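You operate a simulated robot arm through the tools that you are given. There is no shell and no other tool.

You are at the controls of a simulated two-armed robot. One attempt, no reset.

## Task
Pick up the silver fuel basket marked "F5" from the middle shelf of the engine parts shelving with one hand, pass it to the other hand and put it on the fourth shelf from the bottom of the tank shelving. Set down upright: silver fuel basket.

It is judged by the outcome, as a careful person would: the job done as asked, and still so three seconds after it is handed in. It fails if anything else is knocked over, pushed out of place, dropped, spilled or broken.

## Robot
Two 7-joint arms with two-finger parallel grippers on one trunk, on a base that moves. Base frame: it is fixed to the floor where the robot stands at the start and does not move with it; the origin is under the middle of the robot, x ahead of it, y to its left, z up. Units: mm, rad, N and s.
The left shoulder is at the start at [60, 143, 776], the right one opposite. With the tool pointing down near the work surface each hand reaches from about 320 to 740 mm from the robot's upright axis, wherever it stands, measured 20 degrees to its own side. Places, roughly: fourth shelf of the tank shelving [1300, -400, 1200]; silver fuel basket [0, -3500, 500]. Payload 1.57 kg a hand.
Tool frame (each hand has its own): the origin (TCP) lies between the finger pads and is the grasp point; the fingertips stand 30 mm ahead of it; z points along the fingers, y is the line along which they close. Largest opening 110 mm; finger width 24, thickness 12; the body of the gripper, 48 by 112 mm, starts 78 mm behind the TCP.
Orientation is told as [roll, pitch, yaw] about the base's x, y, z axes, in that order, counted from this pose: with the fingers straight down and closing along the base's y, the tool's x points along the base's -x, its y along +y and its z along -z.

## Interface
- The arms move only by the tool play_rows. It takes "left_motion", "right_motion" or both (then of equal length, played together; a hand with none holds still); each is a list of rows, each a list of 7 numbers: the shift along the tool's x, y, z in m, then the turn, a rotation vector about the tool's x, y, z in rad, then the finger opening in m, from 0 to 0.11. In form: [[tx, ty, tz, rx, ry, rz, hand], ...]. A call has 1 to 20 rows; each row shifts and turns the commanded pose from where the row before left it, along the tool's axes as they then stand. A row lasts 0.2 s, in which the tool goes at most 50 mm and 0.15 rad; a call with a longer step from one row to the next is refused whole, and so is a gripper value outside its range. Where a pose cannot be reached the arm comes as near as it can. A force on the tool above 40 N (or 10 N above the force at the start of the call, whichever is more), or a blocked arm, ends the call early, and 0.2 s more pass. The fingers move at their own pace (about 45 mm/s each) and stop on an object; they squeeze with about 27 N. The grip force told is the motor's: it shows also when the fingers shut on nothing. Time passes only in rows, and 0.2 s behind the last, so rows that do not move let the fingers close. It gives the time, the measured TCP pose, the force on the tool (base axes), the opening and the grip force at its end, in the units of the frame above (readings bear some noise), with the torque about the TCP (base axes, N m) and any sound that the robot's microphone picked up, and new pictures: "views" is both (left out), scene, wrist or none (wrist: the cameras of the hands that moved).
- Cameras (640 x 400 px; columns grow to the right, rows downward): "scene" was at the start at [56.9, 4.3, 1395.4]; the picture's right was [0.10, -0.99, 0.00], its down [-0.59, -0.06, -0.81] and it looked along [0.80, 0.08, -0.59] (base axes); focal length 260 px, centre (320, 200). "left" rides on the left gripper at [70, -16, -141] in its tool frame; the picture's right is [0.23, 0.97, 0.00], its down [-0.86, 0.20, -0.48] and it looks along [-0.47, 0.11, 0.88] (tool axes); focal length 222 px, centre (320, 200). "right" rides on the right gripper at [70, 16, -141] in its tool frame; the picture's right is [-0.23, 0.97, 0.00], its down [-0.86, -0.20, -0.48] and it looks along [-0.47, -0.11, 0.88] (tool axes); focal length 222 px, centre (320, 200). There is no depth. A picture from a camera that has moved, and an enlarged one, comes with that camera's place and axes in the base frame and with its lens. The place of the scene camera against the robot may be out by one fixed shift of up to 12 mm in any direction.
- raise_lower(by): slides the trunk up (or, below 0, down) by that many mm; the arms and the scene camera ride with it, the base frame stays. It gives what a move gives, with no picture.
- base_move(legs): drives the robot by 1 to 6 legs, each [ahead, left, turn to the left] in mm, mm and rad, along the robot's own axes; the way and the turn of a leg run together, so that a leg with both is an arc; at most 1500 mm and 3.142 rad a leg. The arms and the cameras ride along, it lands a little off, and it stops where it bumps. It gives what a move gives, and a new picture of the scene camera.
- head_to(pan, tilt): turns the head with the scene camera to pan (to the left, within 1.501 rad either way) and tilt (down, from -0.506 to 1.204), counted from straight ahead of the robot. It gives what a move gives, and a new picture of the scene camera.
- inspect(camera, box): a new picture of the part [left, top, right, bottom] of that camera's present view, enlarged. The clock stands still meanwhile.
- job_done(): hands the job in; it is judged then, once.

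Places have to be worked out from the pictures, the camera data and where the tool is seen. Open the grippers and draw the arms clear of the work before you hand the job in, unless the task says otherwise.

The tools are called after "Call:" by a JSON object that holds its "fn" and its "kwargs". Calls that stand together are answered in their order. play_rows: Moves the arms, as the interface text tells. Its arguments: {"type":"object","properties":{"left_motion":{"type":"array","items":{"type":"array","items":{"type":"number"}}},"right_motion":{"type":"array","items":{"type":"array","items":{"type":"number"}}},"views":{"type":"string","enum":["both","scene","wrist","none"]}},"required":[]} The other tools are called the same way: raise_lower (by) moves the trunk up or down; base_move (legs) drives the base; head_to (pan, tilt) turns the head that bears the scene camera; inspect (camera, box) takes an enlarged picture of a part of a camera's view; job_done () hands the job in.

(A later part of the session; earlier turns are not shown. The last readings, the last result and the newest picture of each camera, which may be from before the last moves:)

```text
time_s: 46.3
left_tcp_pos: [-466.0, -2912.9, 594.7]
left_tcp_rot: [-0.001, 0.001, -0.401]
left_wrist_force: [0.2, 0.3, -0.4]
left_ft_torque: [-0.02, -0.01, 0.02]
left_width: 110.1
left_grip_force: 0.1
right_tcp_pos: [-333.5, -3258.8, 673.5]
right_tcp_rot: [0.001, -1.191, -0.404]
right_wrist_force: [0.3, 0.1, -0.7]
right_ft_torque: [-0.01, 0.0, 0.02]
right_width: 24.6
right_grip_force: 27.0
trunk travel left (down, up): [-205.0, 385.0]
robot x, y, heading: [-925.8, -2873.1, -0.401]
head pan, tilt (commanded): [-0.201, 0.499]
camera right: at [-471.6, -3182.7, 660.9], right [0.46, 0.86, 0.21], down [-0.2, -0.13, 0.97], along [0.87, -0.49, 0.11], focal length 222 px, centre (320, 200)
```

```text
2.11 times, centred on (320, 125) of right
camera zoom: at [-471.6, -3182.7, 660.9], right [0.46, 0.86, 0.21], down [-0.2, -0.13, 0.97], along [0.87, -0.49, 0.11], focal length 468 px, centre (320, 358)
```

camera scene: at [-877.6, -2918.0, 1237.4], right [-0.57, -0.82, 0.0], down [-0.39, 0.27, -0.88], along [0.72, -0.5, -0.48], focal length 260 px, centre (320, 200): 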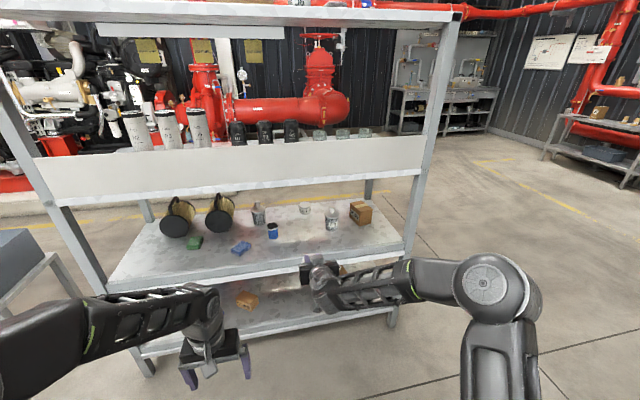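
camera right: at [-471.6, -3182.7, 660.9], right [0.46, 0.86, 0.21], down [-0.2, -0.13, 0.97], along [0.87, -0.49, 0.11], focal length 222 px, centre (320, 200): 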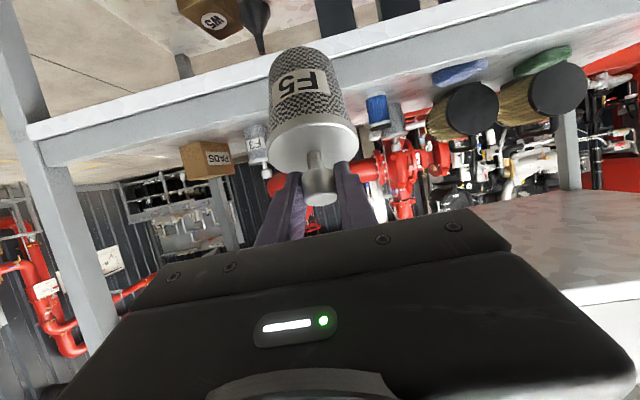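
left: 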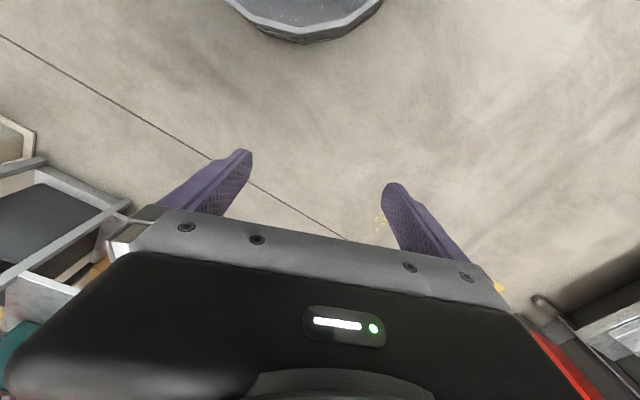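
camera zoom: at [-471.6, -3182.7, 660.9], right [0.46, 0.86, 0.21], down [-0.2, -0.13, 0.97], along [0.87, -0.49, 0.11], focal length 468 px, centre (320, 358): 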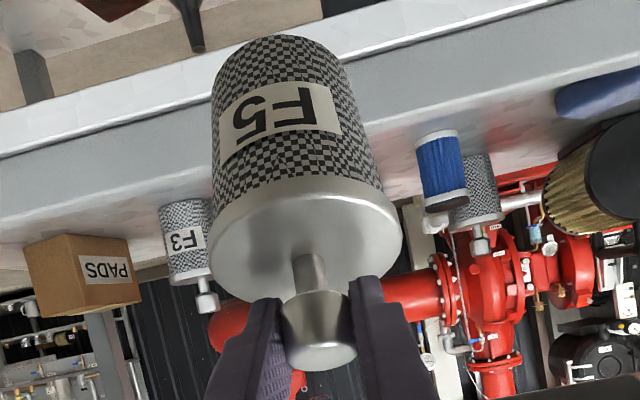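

The basket leans about 27° with its base forward. I pitch the right hand down by 0.47 rad to bring it upright while drawing it in toward the middle, and meanwhile pitch the left hand to about 20° below level and yaw it to point forward-right, staying well to the left.

Call:
{"fn": "play_rows", "kwargs": {"right_motion": [[0.0035, 0.0103, -0.0133, 0, 0.047, 0, 0.0], [0.0041, 0.0103, -0.0131, 0, 0.047, 0, 0.0], [0.0047, 0.0103, -0.0129, 0, 0.047, 0, 0.0], [0.0053, 0.0103, -0.0126, 0, 0.047, 0, 0.0], [0.0059, 0.0103, -0.0124, 0, 0.047, 0, 0.0], [0.0065, 0.0103, -0.0121, 0, 0.047, 0, 0.0], [0.007, 0.0103, -0.0118, 0, 0.047, 0, 0.0], [0.0076, 0.0103, -0.0114, 0, 0.047, 0, 0.0], [0.0081, 0.0103, -0.0111, 0, 0.047, 0, 0.0], [0.0086, 0.0103, -0.0107, 0, 0.047, 0, 0.0], [0, 0, 0, 0, 0, 0, 0], [0, 0, 0, 0, 0, 0, 0], [0, 0, 0, 0, 0, 0, 0], [0, 0, 0, 0, 0, 0, 0], [0, 0, 0, 0, 0, 0, 0]], "left_motion": [[-0.003, 0.008, -0.003, 0, -0.1356, 0, 0.11], [-0.0034, 0.008, -0.0026, 0, -0.1356, 0, 0.11], [-0.0037, 0.008, -0.0021, 0, -0.1356, 0, 0.11], [-0.0039, 0.008, -0.0016, 0, -0.1356, 0, 0.11], [-0.0041, 0.008, -0.001, 0, -0.1356, 0, 0.11], [-0.0042, 0.008, -0.0005, 0, -0.1356, 0, 0.11], [-0.0042, 0.008, 0.0001, 0, -0.1356, 0, 0.11], [-0.0042, 0.008, 0.0007, 0, -0.1356, 0, 0.11], [-0.004, 0.008, 0.0013, 0, -0.1356, 0, 0.11], [0, 0, 0, 0.1362, 0, 0.0499, 0.11], [0, 0, 0, 0.1362, 0, 0.0499, 0.11], [0, 0, 0, 0.1362, 0, 0.0499, 0.11], [0, 0, 0, 0.1362, 0, 0.0499, 0.11], [0, 0, 0, 0.1362, 0, 0.0499, 0.11], [0, 0, 0, 0.1362, 0, 0.0499, 0.11]]}}

```text
time_s: 49.5
left_tcp_pos: [-369.7, -2891.3, 615.5]
left_tcp_rot: [-0.329, -1.04, -0.984]
left_wrist_force: [0.1, 0.3, -0.6]
left_ft_torque: [0.02, -0.03, -0.03]
left_width: 109.7
left_grip_force: 0.1
left hand out of reach, approached as far as the arm can: row 5, 6, 7, 8, 9, 10
right_tcp_pos: [-417.9, -3111.0, 690.4]
right_tcp_rot: [0.001, -0.723, -0.401]
right_wrist_force: [-0.4, -0.4, -1.0]
right_ft_torque: [0.02, 0.03, 0.02]
right_width: 24.8
right_grip_force: 27.5
trunk travel left (down, up): [-205.0, 385.0]
robot x, y, heading: [-926.7, -2872.2, -0.403]
head pan, tilt (commanded): [-0.201, 0.499]
camera scene: at [-877.7, -2917.8, 1237.4], right [-0.57, -0.82, 0.0], down [-0.39, 0.27, -0.88], along [0.72, -0.5, -0.48], focal length 260 px, centre (320, 200)
camera right: at [-546.3, -3038.9, 750.5], right [0.54, 0.83, 0.15], down [0.22, -0.31, 0.92], along [0.81, -0.46, -0.35], focal length 222 px, centre (320, 200)
camera left: at [-430.1, -2745.9, 625.9], right [0.85, 0.38, -0.35], down [0.34, 0.11, 0.93], along [0.39, -0.92, -0.04], focal length 222 px, centre (320, 200)
```

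scene: 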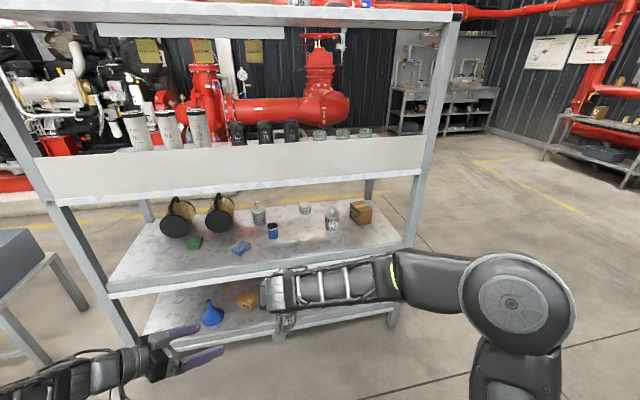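
right: 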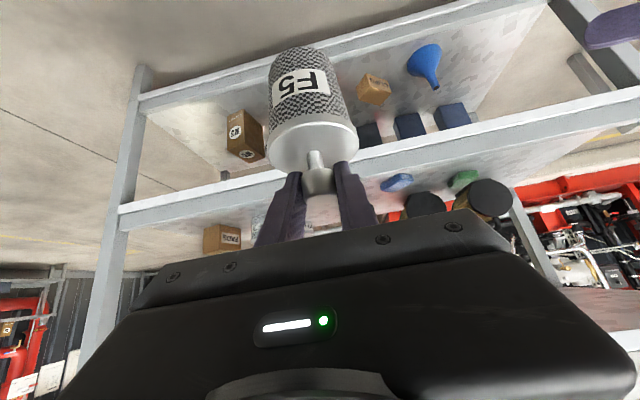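
left: 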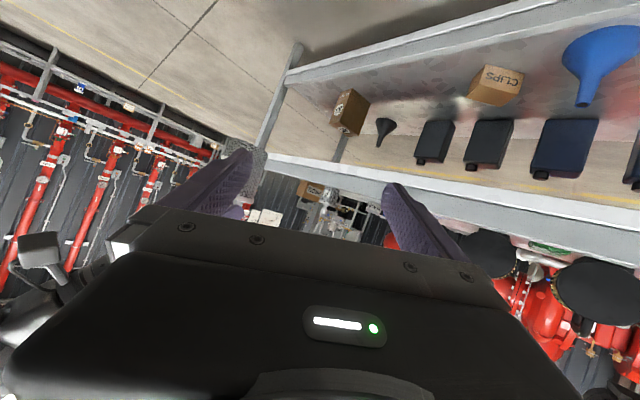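

The left hand hit a reach limit close in, so it ended slightly rolled at robot-frame (518, 201, 615); the right hand holds the basket, now about upright, at (560, -20, 690). I move the right hand 90 mm further forward and level the left hand's closing axis, bringing it to a pre-grasp point about 150 mm short of the basket body.

Call:
{"fn": "play_rows", "kwargs": {"right_motion": [[-0.0113, 0, 0.0099, 0, 0, 0, 0], [-0.0113, 0, 0.0099, 0, 0, 0, 0], [-0.0113, 0, 0.0099, 0, 0, 0, 0], [-0.0113, 0, 0.0099, 0, 0, 0, 0], [-0.0113, 0, 0.0099, 0, 0, 0, 0], [-0.0113, 0, 0.0099, 0, 0, 0, 0], [0, 0, 0, 0, 0, 0, 0]], "left_motion": [[0, 0, 0, -0.018, -0.102, 0.0817, 0.11], [0, 0, 0, -0.018, -0.102, 0.0817, 0.11], [-0.0076, -0.0068, 0.0198, 0, 0, 0, 0.11], [-0.0076, -0.0068, 0.0198, 0, 0, 0, 0.11], [-0.0076, -0.0068, 0.0198, 0, 0, 0, 0.11], [-0.0076, -0.0068, 0.0198, 0, 0, 0, 0.11], [-0.0076, -0.0068, 0.0198, 0, 0, 0, 0.11]]}}

Call:
{"fn": "head_to", "kwargs": {"pan": 0.0, "tilt": 0.75}}

Call:
{"fn": "inspect", "kwargs": {"camera": "left", "box": [140, 60, 460, 260]}}

```text
time_s: 51.1
left_tcp_pos: [-373.9, -3003.2, 622.5]
left_tcp_rot: [-0.005, -1.27, -1.296]
left_wrist_force: [-0.1, -0.5, 0.1]
left_ft_torque: [0.03, 0.01, 0.02]
left_width: 110.1
left_grip_force: 0.0
right_tcp_pos: [-335.7, -3147.1, 691.1]
right_tcp_rot: [0.002, -0.723, -0.401]
right_wrist_force: [0.2, 0.6, 0.7]
right_ft_torque: [-0.03, -0.01, 0.0]
right_width: 24.8
right_grip_force: 27.1
trunk travel left (down, up): [-205.0, 385.0]
robot x, y, heading: [-924.5, -2872.8, -0.401]
head pan, tilt (commanded): [-0.201, 0.499]
camera scene: at [-877.6, -2917.8, 1237.4], right [-0.57, -0.82, 0.0], down [-0.39, 0.27, -0.88], along [0.72, -0.5, -0.48], focal length 260 px, centre (320, 200)
camera right: at [-462.7, -3073.8, 750.4], right [0.54, 0.83, 0.15], down [0.22, -0.31, 0.92], along [0.81, -0.46, -0.35], focal length 222 px, centre (320, 200)
camera left: at [-431.4, -2857.5, 597.5], right [0.92, 0.33, -0.22], down [0.14, 0.25, 0.96], along [0.37, -0.91, 0.18], focal length 222 px, centre (320, 200)
```

scene: 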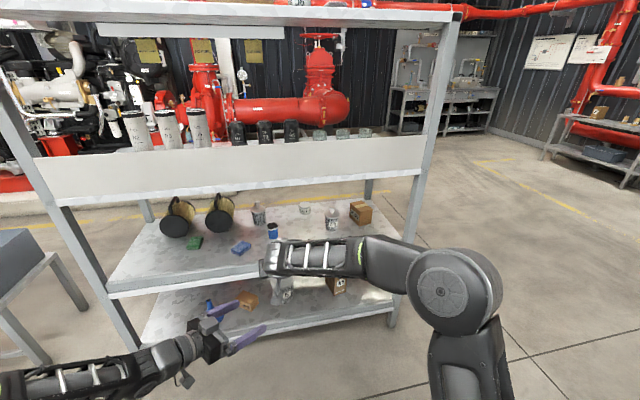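
right: 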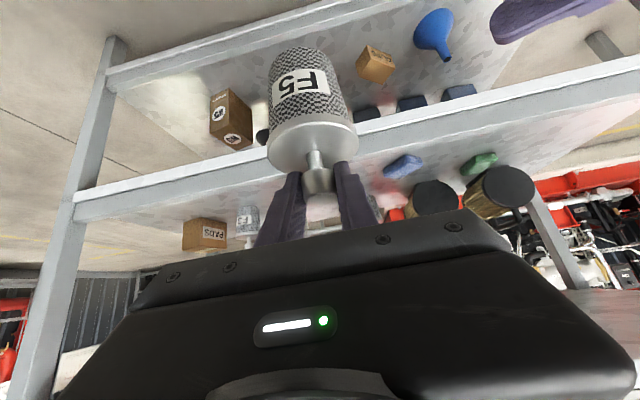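
left: 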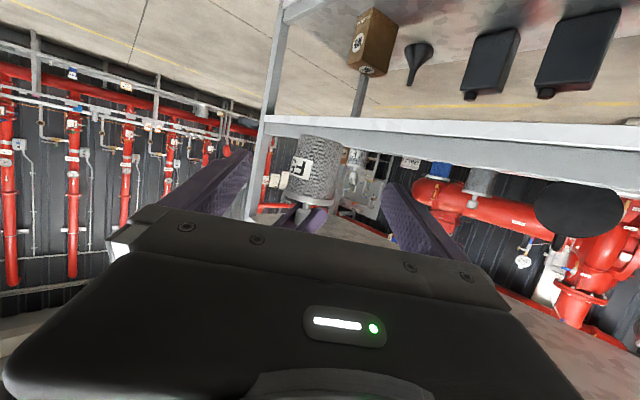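

```text
time_s: 51.9
left_tcp_pos: [-374.0, -3002.8, 622.4]
left_tcp_rot: [-0.004, -1.27, -1.297]
left_wrist_force: [-0.7, -0.5, -0.1]
left_ft_torque: [0.0, -0.02, -0.03]
left_width: 109.9
left_grip_force: 0.1
right_tcp_pos: [-335.4, -3147.5, 691.7]
right_tcp_rot: [-0.001, -0.722, -0.401]
right_wrist_force: [0.2, -0.3, -0.7]
right_ft_torque: [0.04, 0.0, 0.01]
right_width: 24.8
right_grip_force: 27.1
trunk travel left (down, up): [-205.0, 385.0]
robot x, y, heading: [-922.0, -2874.1, -0.402]
head pan, tilt (commanded): [0.0, 0.75]
camera scene: at [-876.3, -2898.8, 1215.5], right [-0.39, -0.92, 0.0], down [-0.63, 0.27, -0.73], along [0.67, -0.29, -0.68], focal length 260 px, centre (320, 200)
```

scene: 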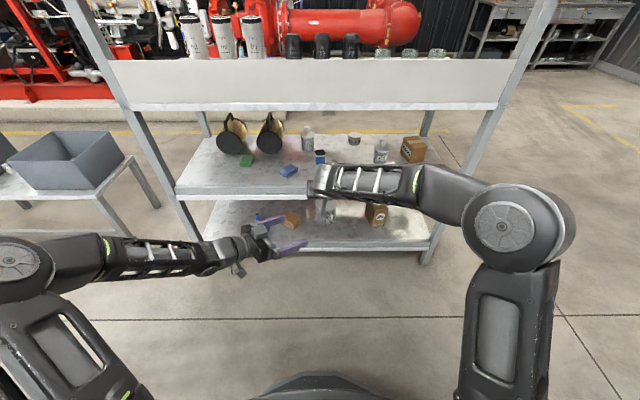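

```text
2.00 times, centred on (300, 160) of left
camera zoom: at [-431.3, -2857.4, 597.8], right [0.92, 0.33, -0.22], down [0.14, 0.25, 0.96], along [0.37, -0.91, 0.18], focal length 444 px, centre (360, 280)
```

zoom: 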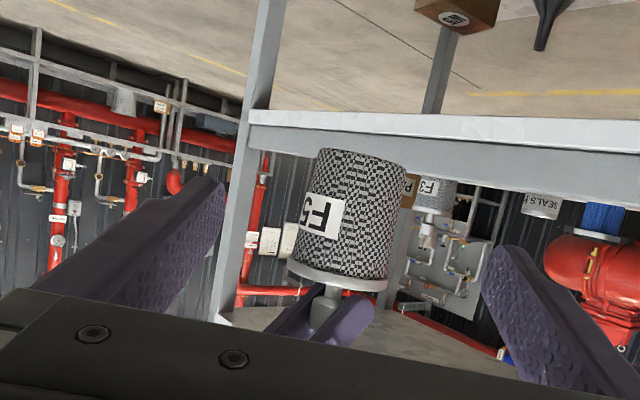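

The left camera shows the basket hanging upright, in line with the left hand: about 151 mm ahead horizontally, its body centre close to the left TCP height (622). I advance the left hand 100 mm and check.

Call:
{"fn": "play_rows", "kwargs": {"left_motion": [[-0.0059, 0, 0.0191, 0, 0, 0, 0.11], [-0.0059, 0, 0.0191, 0, 0, 0, 0.11], [-0.0059, 0, 0.0191, 0, 0, 0, 0.11], [-0.0059, 0, 0.0191, 0, 0, 0, 0.11], [-0.0059, 0, 0.0191, 0, 0, 0, 0.11]]}}

Call:
{"fn": "inspect", "kwargs": {"camera": "scene", "box": [220, 140, 420, 265]}}

Call:
{"fn": "inspect", "kwargs": {"camera": "left", "box": [140, 40, 460, 240]}}

```text
time_s: 53.1
left_tcp_pos: [-347.1, -3099.4, 621.3]
left_tcp_rot: [-0.003, -1.269, -1.295]
left_wrist_force: [0.0, 0.1, -0.2]
left_ft_torque: [0.03, 0.04, 0.03]
left_width: 110.0
left_grip_force: 0.1
right_tcp_pos: [-335.7, -3145.4, 690.3]
right_tcp_rot: [0.0, -0.722, -0.402]
right_wrist_force: [0.0, 0.9, -0.7]
right_ft_torque: [-0.03, -0.01, 0.0]
right_width: 24.8
right_grip_force: 26.7
trunk travel left (down, up): [-205.0, 385.0]
robot x, y, heading: [-921.2, -2870.9, -0.402]
head pan, tilt (commanded): [0.0, 0.75]
camera scene: at [-876.3, -2898.7, 1215.4], right [-0.39, -0.92, 0.0], down [-0.63, 0.27, -0.73], along [0.67, -0.29, -0.68], focal length 260 px, centre (320, 200)
camera left: at [-405.1, -2953.5, 597.6], right [0.92, 0.33, -0.22], down [0.14, 0.25, 0.96], along [0.37, -0.91, 0.18], focal length 222 px, centre (320, 200)
```

scene: 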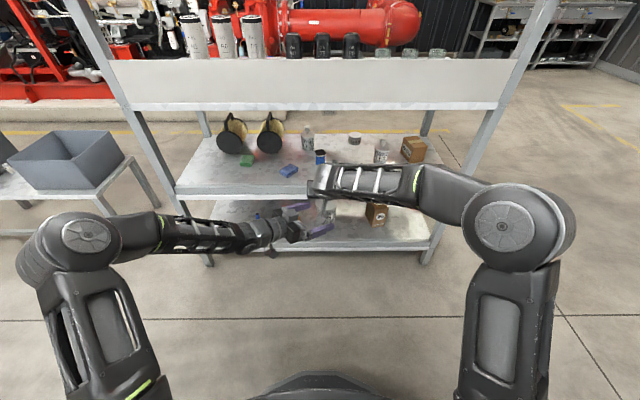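
left: 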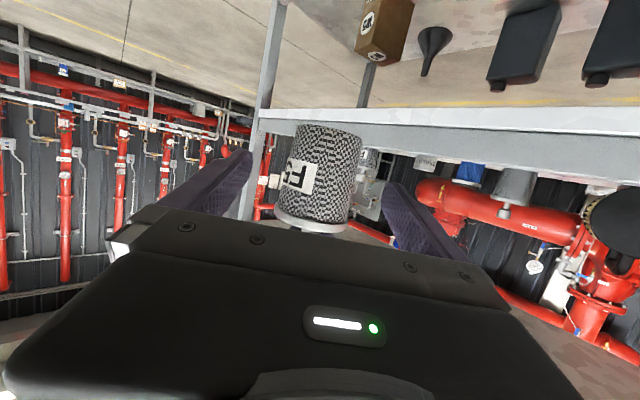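

```text
3.20 times, centred on (320, 202) of scene
camera zoom: at [-876.3, -2898.7, 1215.4], right [-0.39, -0.92, 0.0], down [-0.63, 0.27, -0.73], along [0.67, -0.29, -0.68], focal length 830 px, centre (320, 192)
```

zoom: 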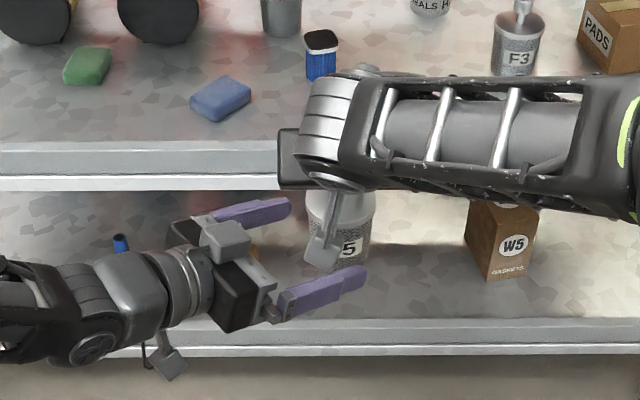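

```text
2.00 times, centred on (300, 140) of left
camera zoom: at [-405.1, -2953.5, 597.6], right [0.92, 0.33, -0.22], down [0.14, 0.25, 0.96], along [0.37, -0.91, 0.18], focal length 444 px, centre (360, 320)
```

zoom: 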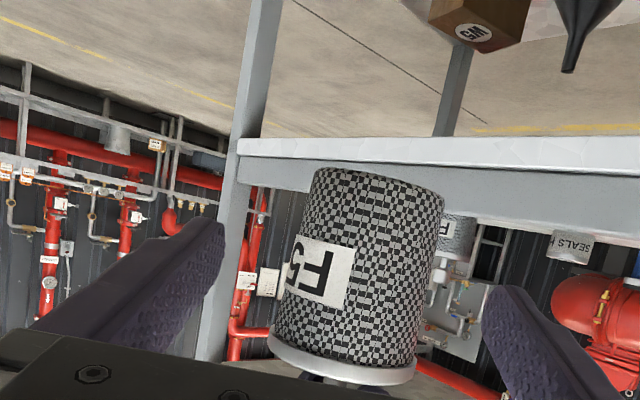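

Both pictures show the basket body centred between the open left fingers. I advance the last 51 mm and then close the left hand on the body.

Call:
{"fn": "play_rows", "kwargs": {"left_motion": [[-0.005, 0, 0.0162, 0, 0, 0, 0.11], [-0.005, 0, 0.0162, 0, 0, 0, 0.11], [-0.005, 0, 0.0162, 0, 0, 0, 0.11], [0, 0, 0, 0, 0, 0, 0.11]]}}

Call:
{"fn": "inspect", "kwargs": {"camera": "scene", "box": [220, 140, 420, 265]}}

Call:
{"fn": "inspect", "kwargs": {"camera": "left", "box": [140, 40, 460, 240]}}

```text
time_s: 54.1
left_tcp_pos: [-334.4, -3148.7, 622.6]
left_tcp_rot: [-0.002, -1.268, -1.298]
left_wrist_force: [0.2, -0.4, -0.1]
left_ft_torque: [-0.01, 0.0, 0.02]
left_width: 109.9
left_grip_force: 0.1
right_tcp_pos: [-334.0, -3146.1, 691.0]
right_tcp_rot: [0.0, -0.723, -0.401]
right_wrist_force: [-0.5, 0.0, 0.2]
right_ft_torque: [0.02, 0.03, -0.01]
right_width: 25.0
right_grip_force: 27.1
trunk travel left (down, up): [-205.0, 385.0]
robot x, y, heading: [-927.0, -2877.8, -0.399]
head pan, tilt (commanded): [0.0, 0.75]
camera scene: at [-876.3, -2898.8, 1215.4], right [-0.39, -0.92, 0.0], down [-0.63, 0.27, -0.73], along [0.67, -0.29, -0.68], focal length 260 px, centre (320, 200)
camera left: at [-391.0, -3002.6, 597.3], right [0.92, 0.33, -0.22], down [0.14, 0.25, 0.96], along [0.37, -0.91, 0.18], focal length 222 px, centre (320, 200)
```

scene: 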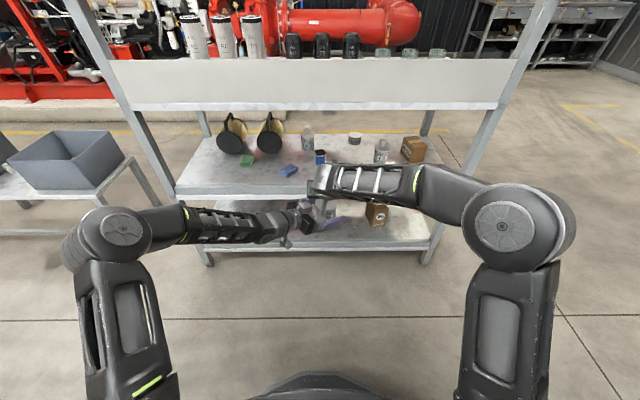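
left: 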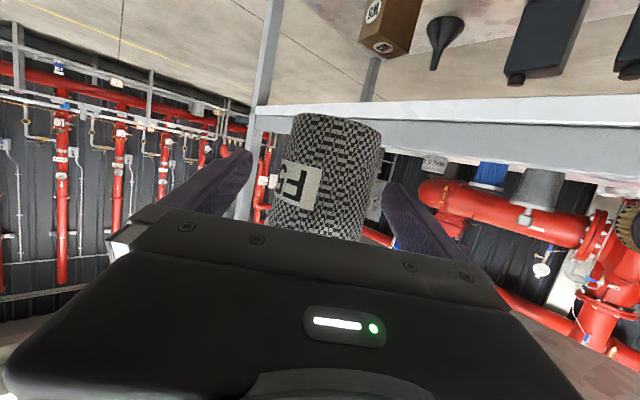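

```text
3.20 times, centred on (320, 202) of scene
camera zoom: at [-876.3, -2898.8, 1215.4], right [-0.39, -0.92, 0.0], down [-0.63, 0.27, -0.73], along [0.67, -0.29, -0.68], focal length 830 px, centre (320, 192)
```

zoom: 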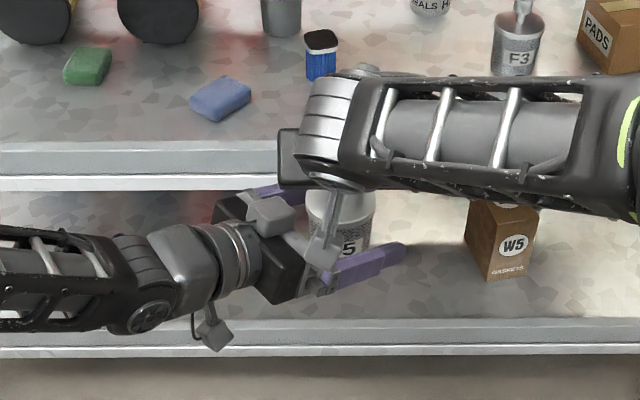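

```text
2.00 times, centred on (300, 140) of left
camera zoom: at [-391.0, -3002.6, 597.3], right [0.92, 0.33, -0.22], down [0.14, 0.25, 0.96], along [0.37, -0.91, 0.18], focal length 444 px, centre (360, 320)
```

zoom: 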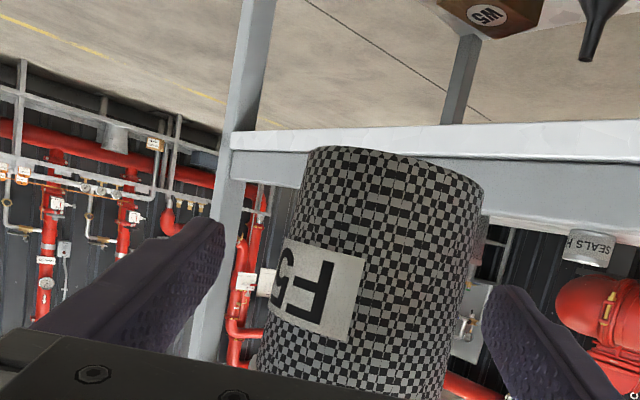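

All clear: the body stands between the left fingers and the right hand is above it. I close the left hand on the body.

Call:
{"fn": "play_rows", "kwargs": {"left_motion": [[0, 0, 0, 0, 0, 0, 0.09], [0, 0, 0, 0, 0, 0, 0.08], [0, 0, 0, 0, 0, 0, 0.07], [0, 0, 0, 0, 0, 0, 0.05], [0, 0, 0, 0, 0, 0, 0.0], [0, 0, 0, 0, 0, 0, 0.0], [0, 0, 0, 0, 0, 0, 0.0]]}}

Call:
{"fn": "inspect", "kwargs": {"camera": "left", "box": [140, 40, 460, 240]}}

Call:
{"fn": "inspect", "kwargs": {"camera": "scene", "box": [220, 140, 420, 265]}}

```text
time_s: 55.7
left_tcp_pos: [-331.5, -3145.9, 622.3]
left_tcp_rot: [-0.004, -1.269, -1.293]
left_wrist_force: [14.2, -2.0, -1.7]
left_ft_torque: [0.04, 0.65, 0.01]
left_width: 64.9
left_grip_force: 27.1
right_tcp_pos: [-335.9, -3146.3, 689.7]
right_tcp_rot: [0.0, -0.721, -0.402]
right_wrist_force: [-14.9, 1.1, 2.4]
right_ft_torque: [0.11, 0.34, 0.03]
right_width: 24.9
right_grip_force: 26.6
trunk travel left (down, up): [-205.0, 385.0]
robot x, y, heading: [-924.0, -2871.6, -0.4]
head pan, tilt (commanded): [0.0, 0.75]
camera scene: at [-876.3, -2898.8, 1215.4], right [-0.39, -0.92, 0.0], down [-0.63, 0.27, -0.73], along [0.67, -0.29, -0.68], focal length 260 px, centre (320, 200)
camera left: at [-390.4, -3001.9, 597.3], right [0.92, 0.33, -0.22], down [0.14, 0.25, 0.96], along [0.37, -0.91, 0.18], focal length 222 px, centre (320, 200)
```

scene: 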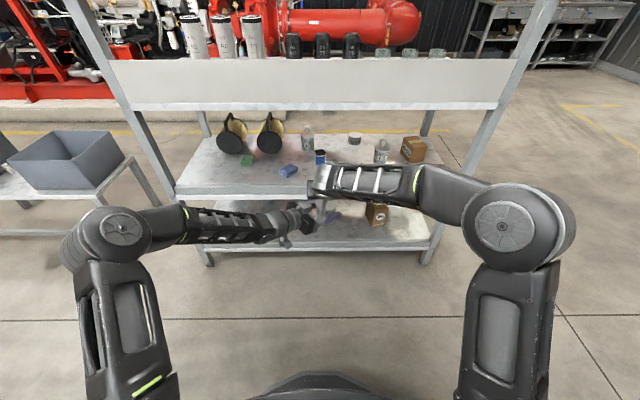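
left: 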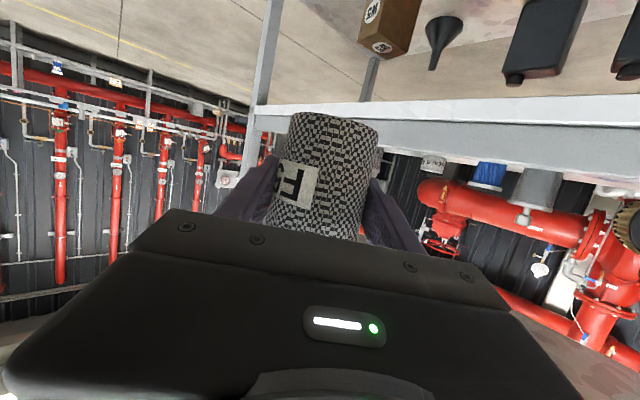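

```text
2.00 times, centred on (300, 140) of left
camera zoom: at [-390.4, -3001.9, 597.3], right [0.92, 0.33, -0.22], down [0.14, 0.25, 0.96], along [0.37, -0.91, 0.18], focal length 444 px, centre (360, 320)
```

zoom: 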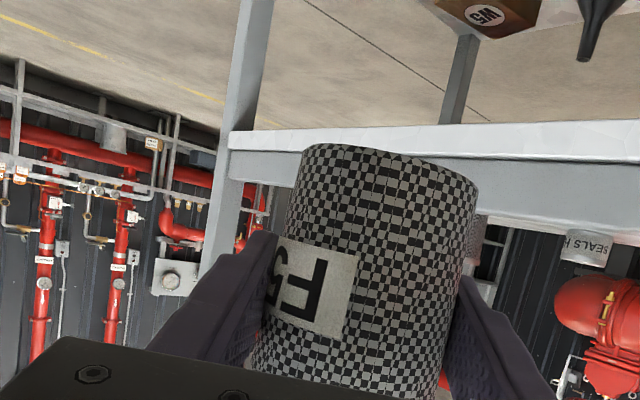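

```text
3.20 times, centred on (320, 202) of scene
camera zoom: at [-876.3, -2898.8, 1215.4], right [-0.39, -0.92, 0.0], down [-0.63, 0.27, -0.73], along [0.67, -0.29, -0.68], focal length 830 px, centre (320, 192)
```

zoom: 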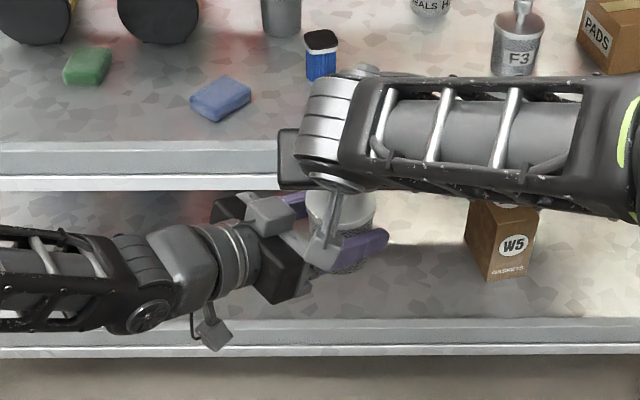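

The left hand grips the body (64.9 mm, 27 N); about 14 N sideways is shared between the hands from a small offset. I ease the left hand 3 mm toward that side, open the right hand and draw it off up and back.

Call:
{"fn": "play_rows", "kwargs": {"left_motion": [[0, 0.0015, 0, 0, 0, 0, 0], [0, 0.0015, 0, 0, 0, 0, 0], [0, 0, 0, 0, 0, 0, 0]], "right_motion": [[0, 0, 0, 0, 0, 0, 0], [0, 0, 0, 0, 0, 0, 0], [0, 0, 0, 0, 0, 0, 0]], "views": "none"}}

```text
time_s: 56.5
left_tcp_pos: [-331.6, -3148.9, 621.1]
left_tcp_rot: [-0.001, -1.271, -1.299]
left_wrist_force: [-0.4, 2.2, 1.0]
left_ft_torque: [-0.1, 0.11, -0.08]
left_width: 64.8
left_grip_force: 26.9
right_tcp_pos: [-334.7, -3147.3, 691.4]
right_tcp_rot: [0.0, -0.724, -0.401]
right_wrist_force: [0.1, -2.5, -2.1]
right_ft_torque: [-0.09, -0.05, 0.01]
right_width: 25.0
right_grip_force: 26.7
trunk travel left (down, up): [-205.0, 385.0]
robot x, y, heading: [-928.1, -2871.1, -0.4]
head pan, tilt (commanded): [0.0, 0.75]
```

The side force is gone. Now I open the right hand to 60 mm and draw it back along its own axis.

Call:
{"fn": "play_rows", "kwargs": {"left_motion": [[0, 0, 0, 0, 0, 0, 0], [0, 0, 0, 0, 0, 0, 0], [0, 0, 0, 0, 0, 0, 0], [0, 0, 0, 0, 0, 0, 0], [0, 0, 0, 0, 0, 0, 0], [0, 0, 0, 0, 0, 0, 0], [0, 0, 0, 0, 0, 0, 0], [0, 0, 0, 0, 0, 0, 0]], "right_motion": [[0, 0, 0, 0, 0, 0, 0.04], [0, 0, 0, 0, 0, 0, 0.06], [0, 0, 0, 0, 0, 0, 0.06], [0, 0, -0.02, 0, 0, 0, 0.06], [0, 0, -0.03, 0, 0, 0, 0.06], [0, 0, -0.035, 0, 0, 0, 0.06], [0, 0, -0.035, 0, 0, 0, 0.06], [0, 0, 0, 0, 0, 0, 0.06]]}}

Call:
{"fn": "inspect", "kwargs": {"camera": "scene", "box": [220, 140, 420, 265]}}

Call:
{"fn": "inspect", "kwargs": {"camera": "right", "box": [160, 0, 480, 200]}}

```text
time_s: 58.3
left_tcp_pos: [-331.4, -3147.3, 622.0]
left_tcp_rot: [-0.003, -1.271, -1.298]
left_wrist_force: [0.3, -1.0, 0.3]
left_ft_torque: [0.05, 0.01, -0.02]
left_width: 64.6
left_grip_force: 27.0
right_tcp_pos: [-409.2, -3114.9, 780.1]
right_tcp_rot: [-0.001, -0.721, -0.401]
right_wrist_force: [1.5, 0.5, -0.5]
right_ft_torque: [0.0, 0.01, 0.0]
right_width: 60.0
right_grip_force: 0.0
trunk travel left (down, up): [-205.0, 385.0]
robot x, y, heading: [-925.3, -2871.4, -0.402]
head pan, tilt (commanded): [0.0, 0.75]
camera scene: at [-876.5, -2898.7, 1215.4], right [-0.39, -0.92, 0.0], down [-0.63, 0.27, -0.73], along [0.67, -0.29, -0.68], focal length 260 px, centre (320, 200)
camera right: at [-537.6, -3043.5, 840.2], right [0.54, 0.83, 0.15], down [0.22, -0.31, 0.92], along [0.81, -0.46, -0.35], focal length 222 px, centre (320, 200)
camera left: at [-388.3, -3001.8, 597.5], right [0.92, 0.33, -0.22], down [0.14, 0.25, 0.96], along [0.37, -0.91, 0.18], focal length 222 px, centre (320, 200)
```

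scene: 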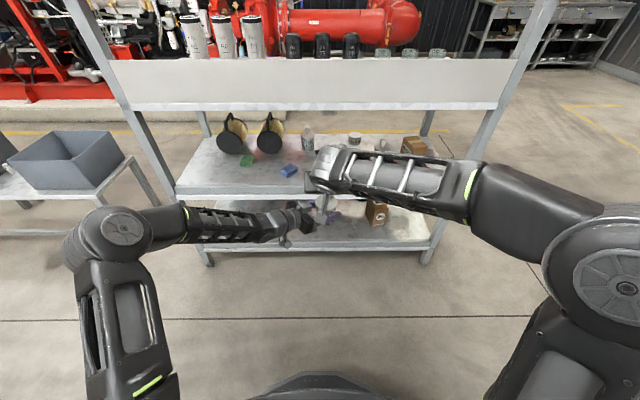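
right: 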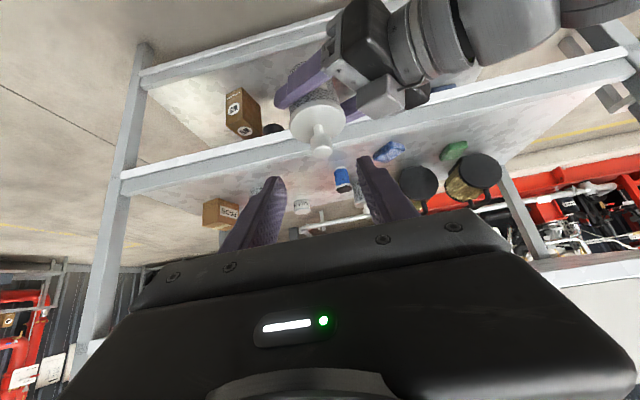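
left: 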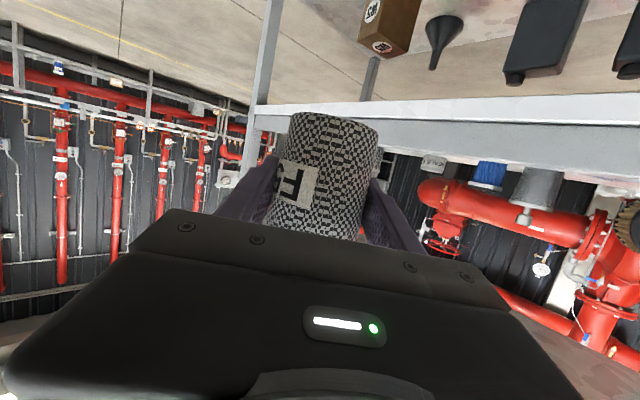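

```text
3.20 times, centred on (320, 202) of scene
camera zoom: at [-876.5, -2898.7, 1215.4], right [-0.39, -0.92, 0.0], down [-0.63, 0.27, -0.73], along [0.67, -0.29, -0.68], focal length 830 px, centre (320, 192)
```

zoom: 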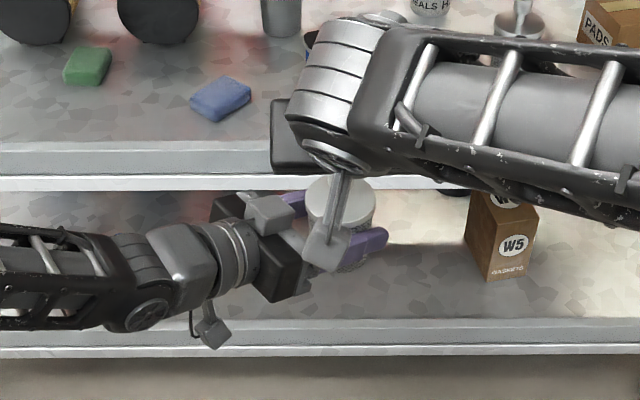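

```text
2.00 times, centred on (320, 100) of right
camera zoom: at [-537.6, -3043.5, 840.2], right [0.54, 0.83, 0.15], down [0.22, -0.31, 0.92], along [0.81, -0.46, -0.35], focal length 444 px, centre (320, 400)
```

zoom: 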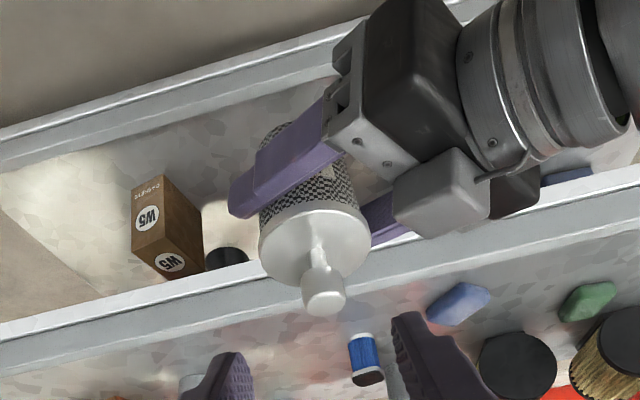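

The handover worked: the basket sits upright in the left hand alone. I take the right hand away to the right and down to its rest pose, then swing the left hand round to point straight ahead.

Call:
{"fn": "play_rows", "kwargs": {"right_motion": [[0.0113, -0.019, -0.0099, 0, 0.09, 0, 0.06], [0.0121, -0.019, -0.0089, 0, 0.09, 0, 0.06], [0.0129, -0.019, -0.0077, 0, 0.09, 0, 0.06], [0.0135, -0.019, -0.0066, 0, 0.09, 0, 0.06], [0.0211, -0.019, 0.0134, 0, 0.09, 0, 0.06], [0.0198, -0.019, 0.0153, 0, 0.09, 0, 0.06], [0.0183, -0.019, 0.017, 0, 0.09, 0, 0.06], [0.0167, -0.019, 0.0185, 0, 0.09, 0, 0.06], [0, 0, 0, 0, 0, 0, 0.06], [0, 0, 0, 0, 0, 0, 0.06], [0, 0, 0, 0, 0, 0, 0.06], [0, 0, 0, 0, 0, 0, 0.06], [0, 0, 0, 0, 0, 0, 0.06]], "left_motion": [[0, 0, 0, 0, 0, 0, 0], [0, 0, 0, 0, 0, 0, 0], [0, 0, 0, 0, 0, 0, 0], [0.0036, 0.0057, -0.0116, -0.0854, 0, -0.0265, 0], [0.0034, 0.0068, -0.011, -0.0854, 0, -0.0265, 0], [0.0032, 0.0078, -0.0104, -0.0854, 0, -0.0265, 0], [0.003, 0.0087, -0.0096, -0.0854, 0, -0.0265, 0], [0.0028, 0.0096, -0.0089, -0.0854, 0, -0.0265, 0], [0.0025, 0.0104, -0.008, -0.0854, 0, -0.0265, 0], [0.0022, 0.0111, -0.0071, -0.0854, 0, -0.0265, 0], [0.0019, 0.0117, -0.0061, -0.0854, 0, -0.0265, 0], [0.0016, 0.0122, -0.0051, -0.0854, 0, -0.0265, 0], [0.0012, 0.0127, -0.004, -0.0854, 0, -0.0265, 0]]}}

Call:
{"fn": "inspect", "kwargs": {"camera": "scene", "box": [160, 140, 420, 302]}}

```text
time_s: 61.1
left_tcp_pos: [-308.6, -3014.5, 622.8]
left_tcp_rot: [-0.001, -1.268, -0.404]
left_wrist_force: [-0.2, -0.8, -0.8]
left_ft_torque: [0.01, 0.02, 0.0]
left_width: 64.9
left_grip_force: 26.6
right_tcp_pos: [-576.8, -3208.0, 701.3]
right_tcp_rot: [-0.001, 0.0, -0.401]
right_wrist_force: [-0.5, 0.5, -0.2]
right_ft_torque: [-0.01, 0.0, -0.01]
right_width: 60.3
right_grip_force: 0.0
trunk travel left (down, up): [-205.0, 385.0]
robot x, y, heading: [-925.4, -2872.6, -0.402]
head pan, tilt (commanded): [0.0, 0.75]
camera scene: at [-876.4, -2898.8, 1215.4], right [-0.39, -0.92, 0.0], down [-0.63, 0.27, -0.73], along [0.67, -0.29, -0.68], focal length 260 px, centre (320, 200)
camera right: at [-636.5, -3166.3, 842.0], right [0.59, 0.81, 0.0], down [0.71, -0.52, 0.48], along [0.39, -0.28, -0.88], focal length 222 px, centre (320, 200)
camera left: at [-457.6, -2969.1, 597.3], right [0.32, 0.92, -0.22], down [-0.11, 0.26, 0.96], along [0.94, -0.28, 0.18], focal length 222 px, centre (320, 200)
```

scene: 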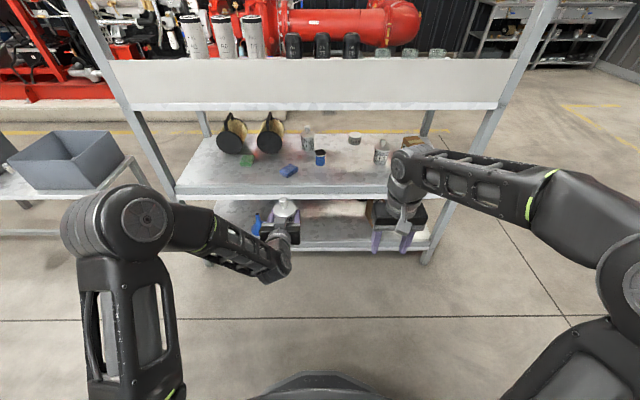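
right: 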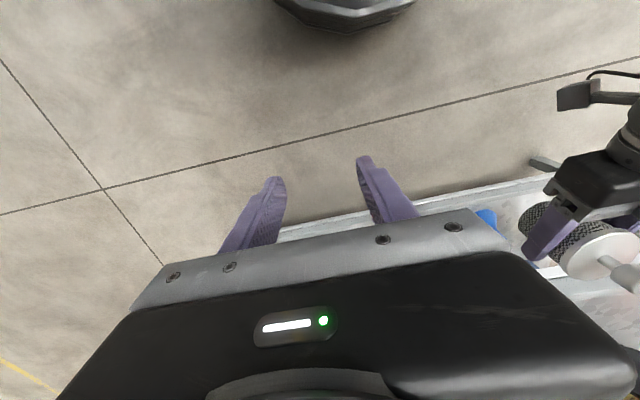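
left: 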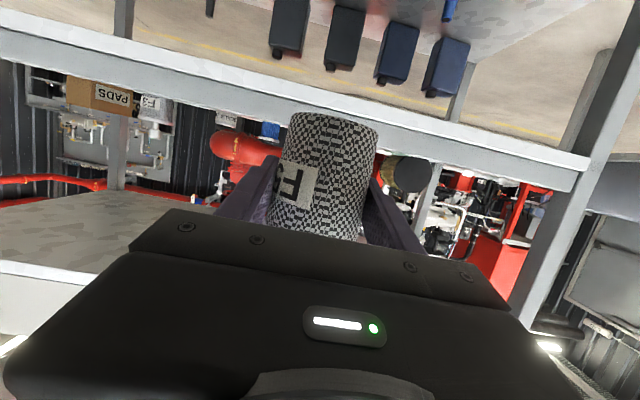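

```text
2.46 times, centred on (290, 221) of scene
camera zoom: at [-876.4, -2898.8, 1215.4], right [-0.39, -0.92, 0.0], down [-0.63, 0.27, -0.73], along [0.67, -0.29, -0.68], focal length 639 px, centre (394, 148)
```

zoom: 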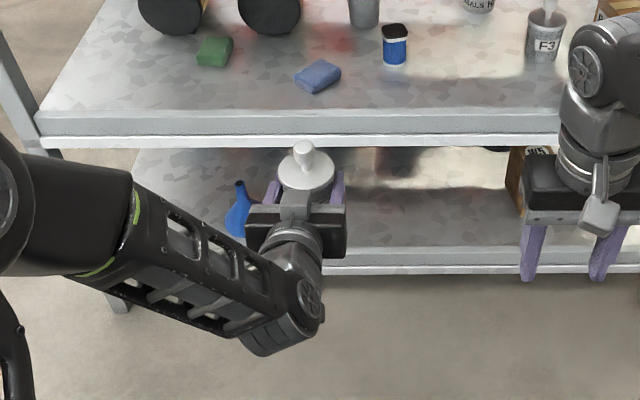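

The left hand now carries the basket straight ahead and upright. I turn left to face back up the aisle and drive the first 1.5 m.

Call:
{"fn": "base_move", "kwargs": {"legs": [[0, 0, 1.58], [1400, 0, 0]]}}

Call:
{"fn": "inspect", "kwargs": {"camera": "left", "box": [0, 0, 640, 400]}}

```text
time_s: 71.9
left_tcp_pos: [-280.8, -961.8, 621.1]
left_tcp_rot: [-0.003, -1.269, 1.192]
left_wrist_force: [-0.1, -0.5, 0.8]
left_ft_torque: [0.0, -0.03, 0.0]
left_width: 64.8
left_grip_force: 26.8
right_tcp_pos: [-80.6, -1226.7, 701.2]
right_tcp_rot: [0.001, -0.001, 1.192]
right_wrist_force: [-0.3, -0.1, -0.4]
right_ft_torque: [0.01, 0.01, -0.04]
right_width: 60.2
right_grip_force: 0.1
trunk travel left (down, up): [-205.0, 385.0]
robot x, y, heading: [-405.4, -1582.7, 1.192]
head pan, tilt (commanded): [0.0, 0.75]
camera scene: at [-388.5, -1536.6, 1215.4], right [0.93, -0.37, 0.0], down [-0.25, -0.63, -0.73], along [0.27, 0.68, -0.68], focal length 260 px, centre (320, 200)
```

scene: 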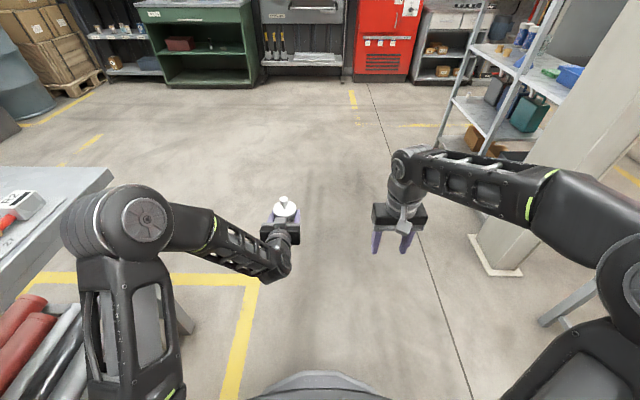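

```text
1.00 times, centred on (320, 200) of left (not enlarged: the box is as wide or as high as the picture)
camera zoom: at [-323.0, -1112.0, 597.3], right [-0.93, 0.3, -0.22], down [-0.26, -0.11, 0.96], along [0.26, 0.95, 0.18], focal length 222 px, centre (320, 200)
```

zoom: 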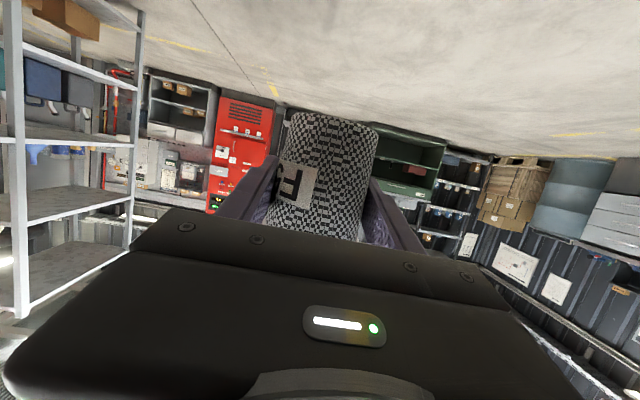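

The basket rode along steady. The way ahead is clear, so I drive another 1.35 m and look toward the tank shelving on the right.

Call:
{"fn": "base_move", "kwargs": {"legs": [[1350, 0, 0]]}}

Call:
{"fn": "head_to", "kwargs": {"pan": -1.45, "tilt": 0.2}}

```text
time_s: 78.7
left_tcp_pos: [236.9, 302.1, 622.0]
left_tcp_rot: [-0.002, -1.269, 1.179]
left_wrist_force: [1.5, 0.2, 0.4]
left_ft_torque: [-0.01, 0.02, 0.01]
left_width: 64.5
left_grip_force: 27.2
right_tcp_pos: [434.4, 34.8, 701.3]
right_tcp_rot: [-0.001, -0.002, 1.18]
right_wrist_force: [0.4, 0.5, 0.4]
right_ft_torque: [0.01, 0.02, 0.01]
right_width: 60.0
right_grip_force: 0.1
trunk travel left (down, up): [-205.0, 385.0]
robot x, y, heading: [102.9, -315.8, 1.176]
head pan, tilt (commanded): [0.0, 0.75]
camera scene: at [122.7, -272.4, 1215.4], right [0.93, -0.38, 0.0], down [-0.26, -0.63, -0.73], along [0.28, 0.68, -0.68], focal length 260 px, centre (320, 200)
```

scene: 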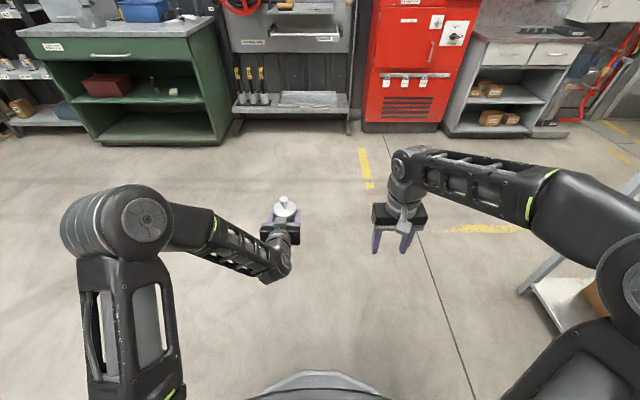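

```text
time_s: 80.3
left_tcp_pos: [236.9, 302.7, 621.0]
left_tcp_rot: [-0.002, -1.269, 1.178]
left_wrist_force: [0.0, -0.4, 0.1]
left_ft_torque: [0.01, 0.02, 0.01]
left_width: 64.8
left_grip_force: 26.7
right_tcp_pos: [434.1, 34.8, 700.9]
right_tcp_rot: [-0.001, -0.002, 1.182]
right_wrist_force: [-0.5, -0.4, -0.4]
right_ft_torque: [-0.01, 0.03, 0.01]
right_width: 59.7
right_grip_force: 0.1
trunk travel left (down, up): [-205.0, 385.0]
robot x, y, heading: [104.6, -317.1, 1.177]
head pan, tilt (commanded): [-1.45, 0.201]
camera scene: at [181.1, -373.7, 1265.0], right [-0.26, -0.96, 0.0], down [-0.19, 0.05, -0.98], along [0.94, -0.26, -0.2], focal length 260 px, centre (320, 200)
```

scene: 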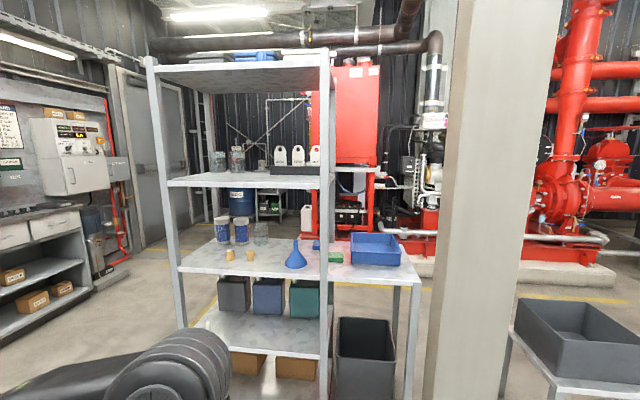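

The tank shelving has five levels: boxes at the bottom, bins, then funnel and cans, then the fourth with glasses and white tags, and a top one with blue crates. I enlarge it to check the free space on the fourth.

Call:
{"fn": "inspect", "kwargs": {"camera": "scene", "box": [130, 40, 430, 227]}}

Call:
{"fn": "inspect", "kwargs": {"camera": "scene", "box": [120, 200, 440, 400]}}

```text
2.13 times, centred on (280, 134) of scene
camera zoom: at [181.1, -373.7, 1265.0], right [-0.26, -0.96, 0.0], down [-0.19, 0.05, -0.98], along [0.94, -0.26, -0.2], focal length 554 px, centre (405, 342)
```

zoom: 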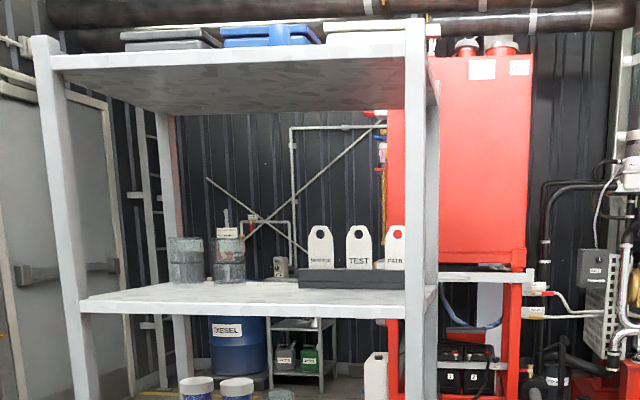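

```text
2.00 times, centred on (280, 300) of scene
camera zoom: at [181.1, -373.7, 1265.0], right [-0.26, -0.96, 0.0], down [-0.19, 0.05, -0.98], along [0.94, -0.26, -0.2], focal length 519 px, centre (400, 0)
```

zoom: 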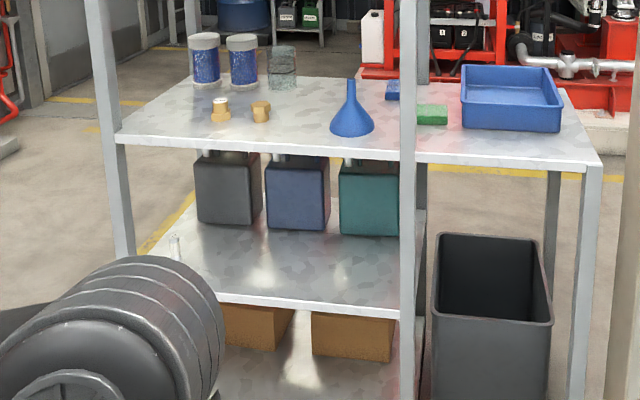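

The fourth shelf's front edge seems to run from about (1316, -82) to (1053, -645) at z about 1130, with the shelf above near 1540; its front-left looks free. I turn to face it (heading about -0.437) and raise the trunk for a view from above.

Call:
{"fn": "base_move", "kwargs": {"legs": [[0, 0, -1.615]]}}

Call:
{"fn": "raise_lower", "kwargs": {"by": 330}}

Call:
{"fn": "head_to", "kwargs": {"pan": 0.35, "tilt": 0.35}}

```text
time_s: 84.6
left_tcp_pos: [716.4, -474.5, 621.7]
left_tcp_rot: [-0.003, -1.269, -0.43]
left_wrist_force: [0.5, 0.2, 0.7]
left_ft_torque: [0.03, -0.01, 0.02]
left_width: 64.5
left_grip_force: 27.1
right_tcp_pos: [440.2, -661.3, 699.4]
right_tcp_rot: [-0.001, -0.002, -0.427]
right_wrist_force: [0.4, 0.4, -0.1]
right_ft_torque: [0.0, 0.0, 0.01]
right_width: 60.1
right_grip_force: 0.1
trunk travel left (down, up): [-205.0, 385.0]
robot x, y, heading: [101.0, -313.9, -0.431]
head pan, tilt (commanded): [-1.45, 0.201]
camera scene: at [47.3, -397.9, 1265.1], right [-0.95, 0.3, 0.0], down [0.06, 0.19, -0.98], along [-0.3, -0.93, -0.2], focal length 260 px, centre (320, 200)
```

scene: 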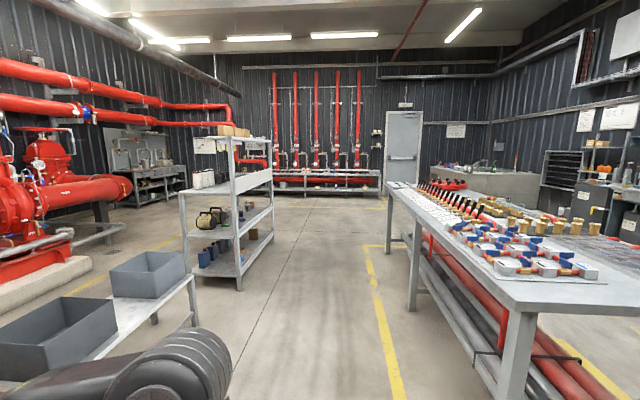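

```text
time_s: 87.8
left_tcp_pos: [715.3, -474.7, 951.5]
left_tcp_rot: [-0.001, -1.267, -0.43]
left_wrist_force: [0.4, 0.8, -1.1]
left_ft_torque: [-0.01, 0.0, -0.02]
left_width: 64.5
left_grip_force: 27.1
right_tcp_pos: [440.3, -662.1, 1031.1]
right_tcp_rot: [0.0, -0.004, -0.429]
right_wrist_force: [0.0, 0.0, -0.5]
right_ft_torque: [-0.03, -0.04, -0.04]
right_width: 60.1
right_grip_force: 0.0
trunk travel left (down, up): [-535.0, 55.0]
robot x, y, heading: [98.9, -317.5, -0.429]
head pan, tilt (commanded): [-1.45, 0.201]
```

```text
time_s: 89.6
left_tcp_pos: [715.9, -473.9, 951.5]
left_tcp_rot: [-0.002, -1.27, -0.43]
left_wrist_force: [0.5, 0.0, -1.2]
left_ft_torque: [-0.01, 0.0, 0.0]
left_width: 64.5
left_grip_force: 27.5
right_tcp_pos: [439.5, -661.6, 1030.7]
right_tcp_rot: [0.0, -0.002, -0.428]
right_wrist_force: [0.8, 0.8, -0.7]
right_ft_torque: [0.01, -0.02, -0.03]
right_width: 60.3
right_grip_force: 0.0
trunk travel left (down, up): [-535.0, 55.0]
robot x, y, heading: [106.0, -317.9, -0.426]
head pan, tilt (commanded): [0.351, 0.351]
camera scene: at [168.3, -316.3, 1581.1], right [-0.08, -1.0, 0.0], down [-0.34, 0.03, -0.94], along [0.94, -0.07, -0.34], focal length 260 px, centre (320, 200)
```

scene: 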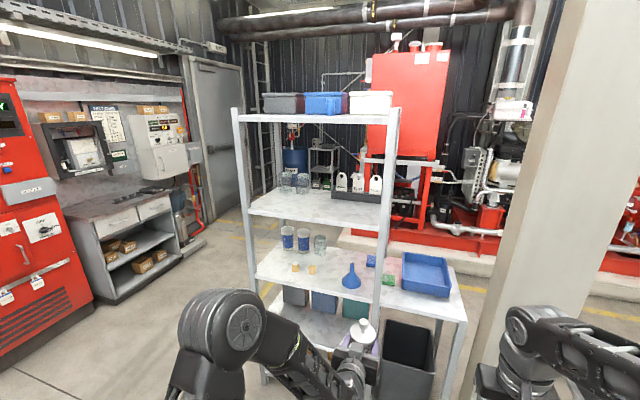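

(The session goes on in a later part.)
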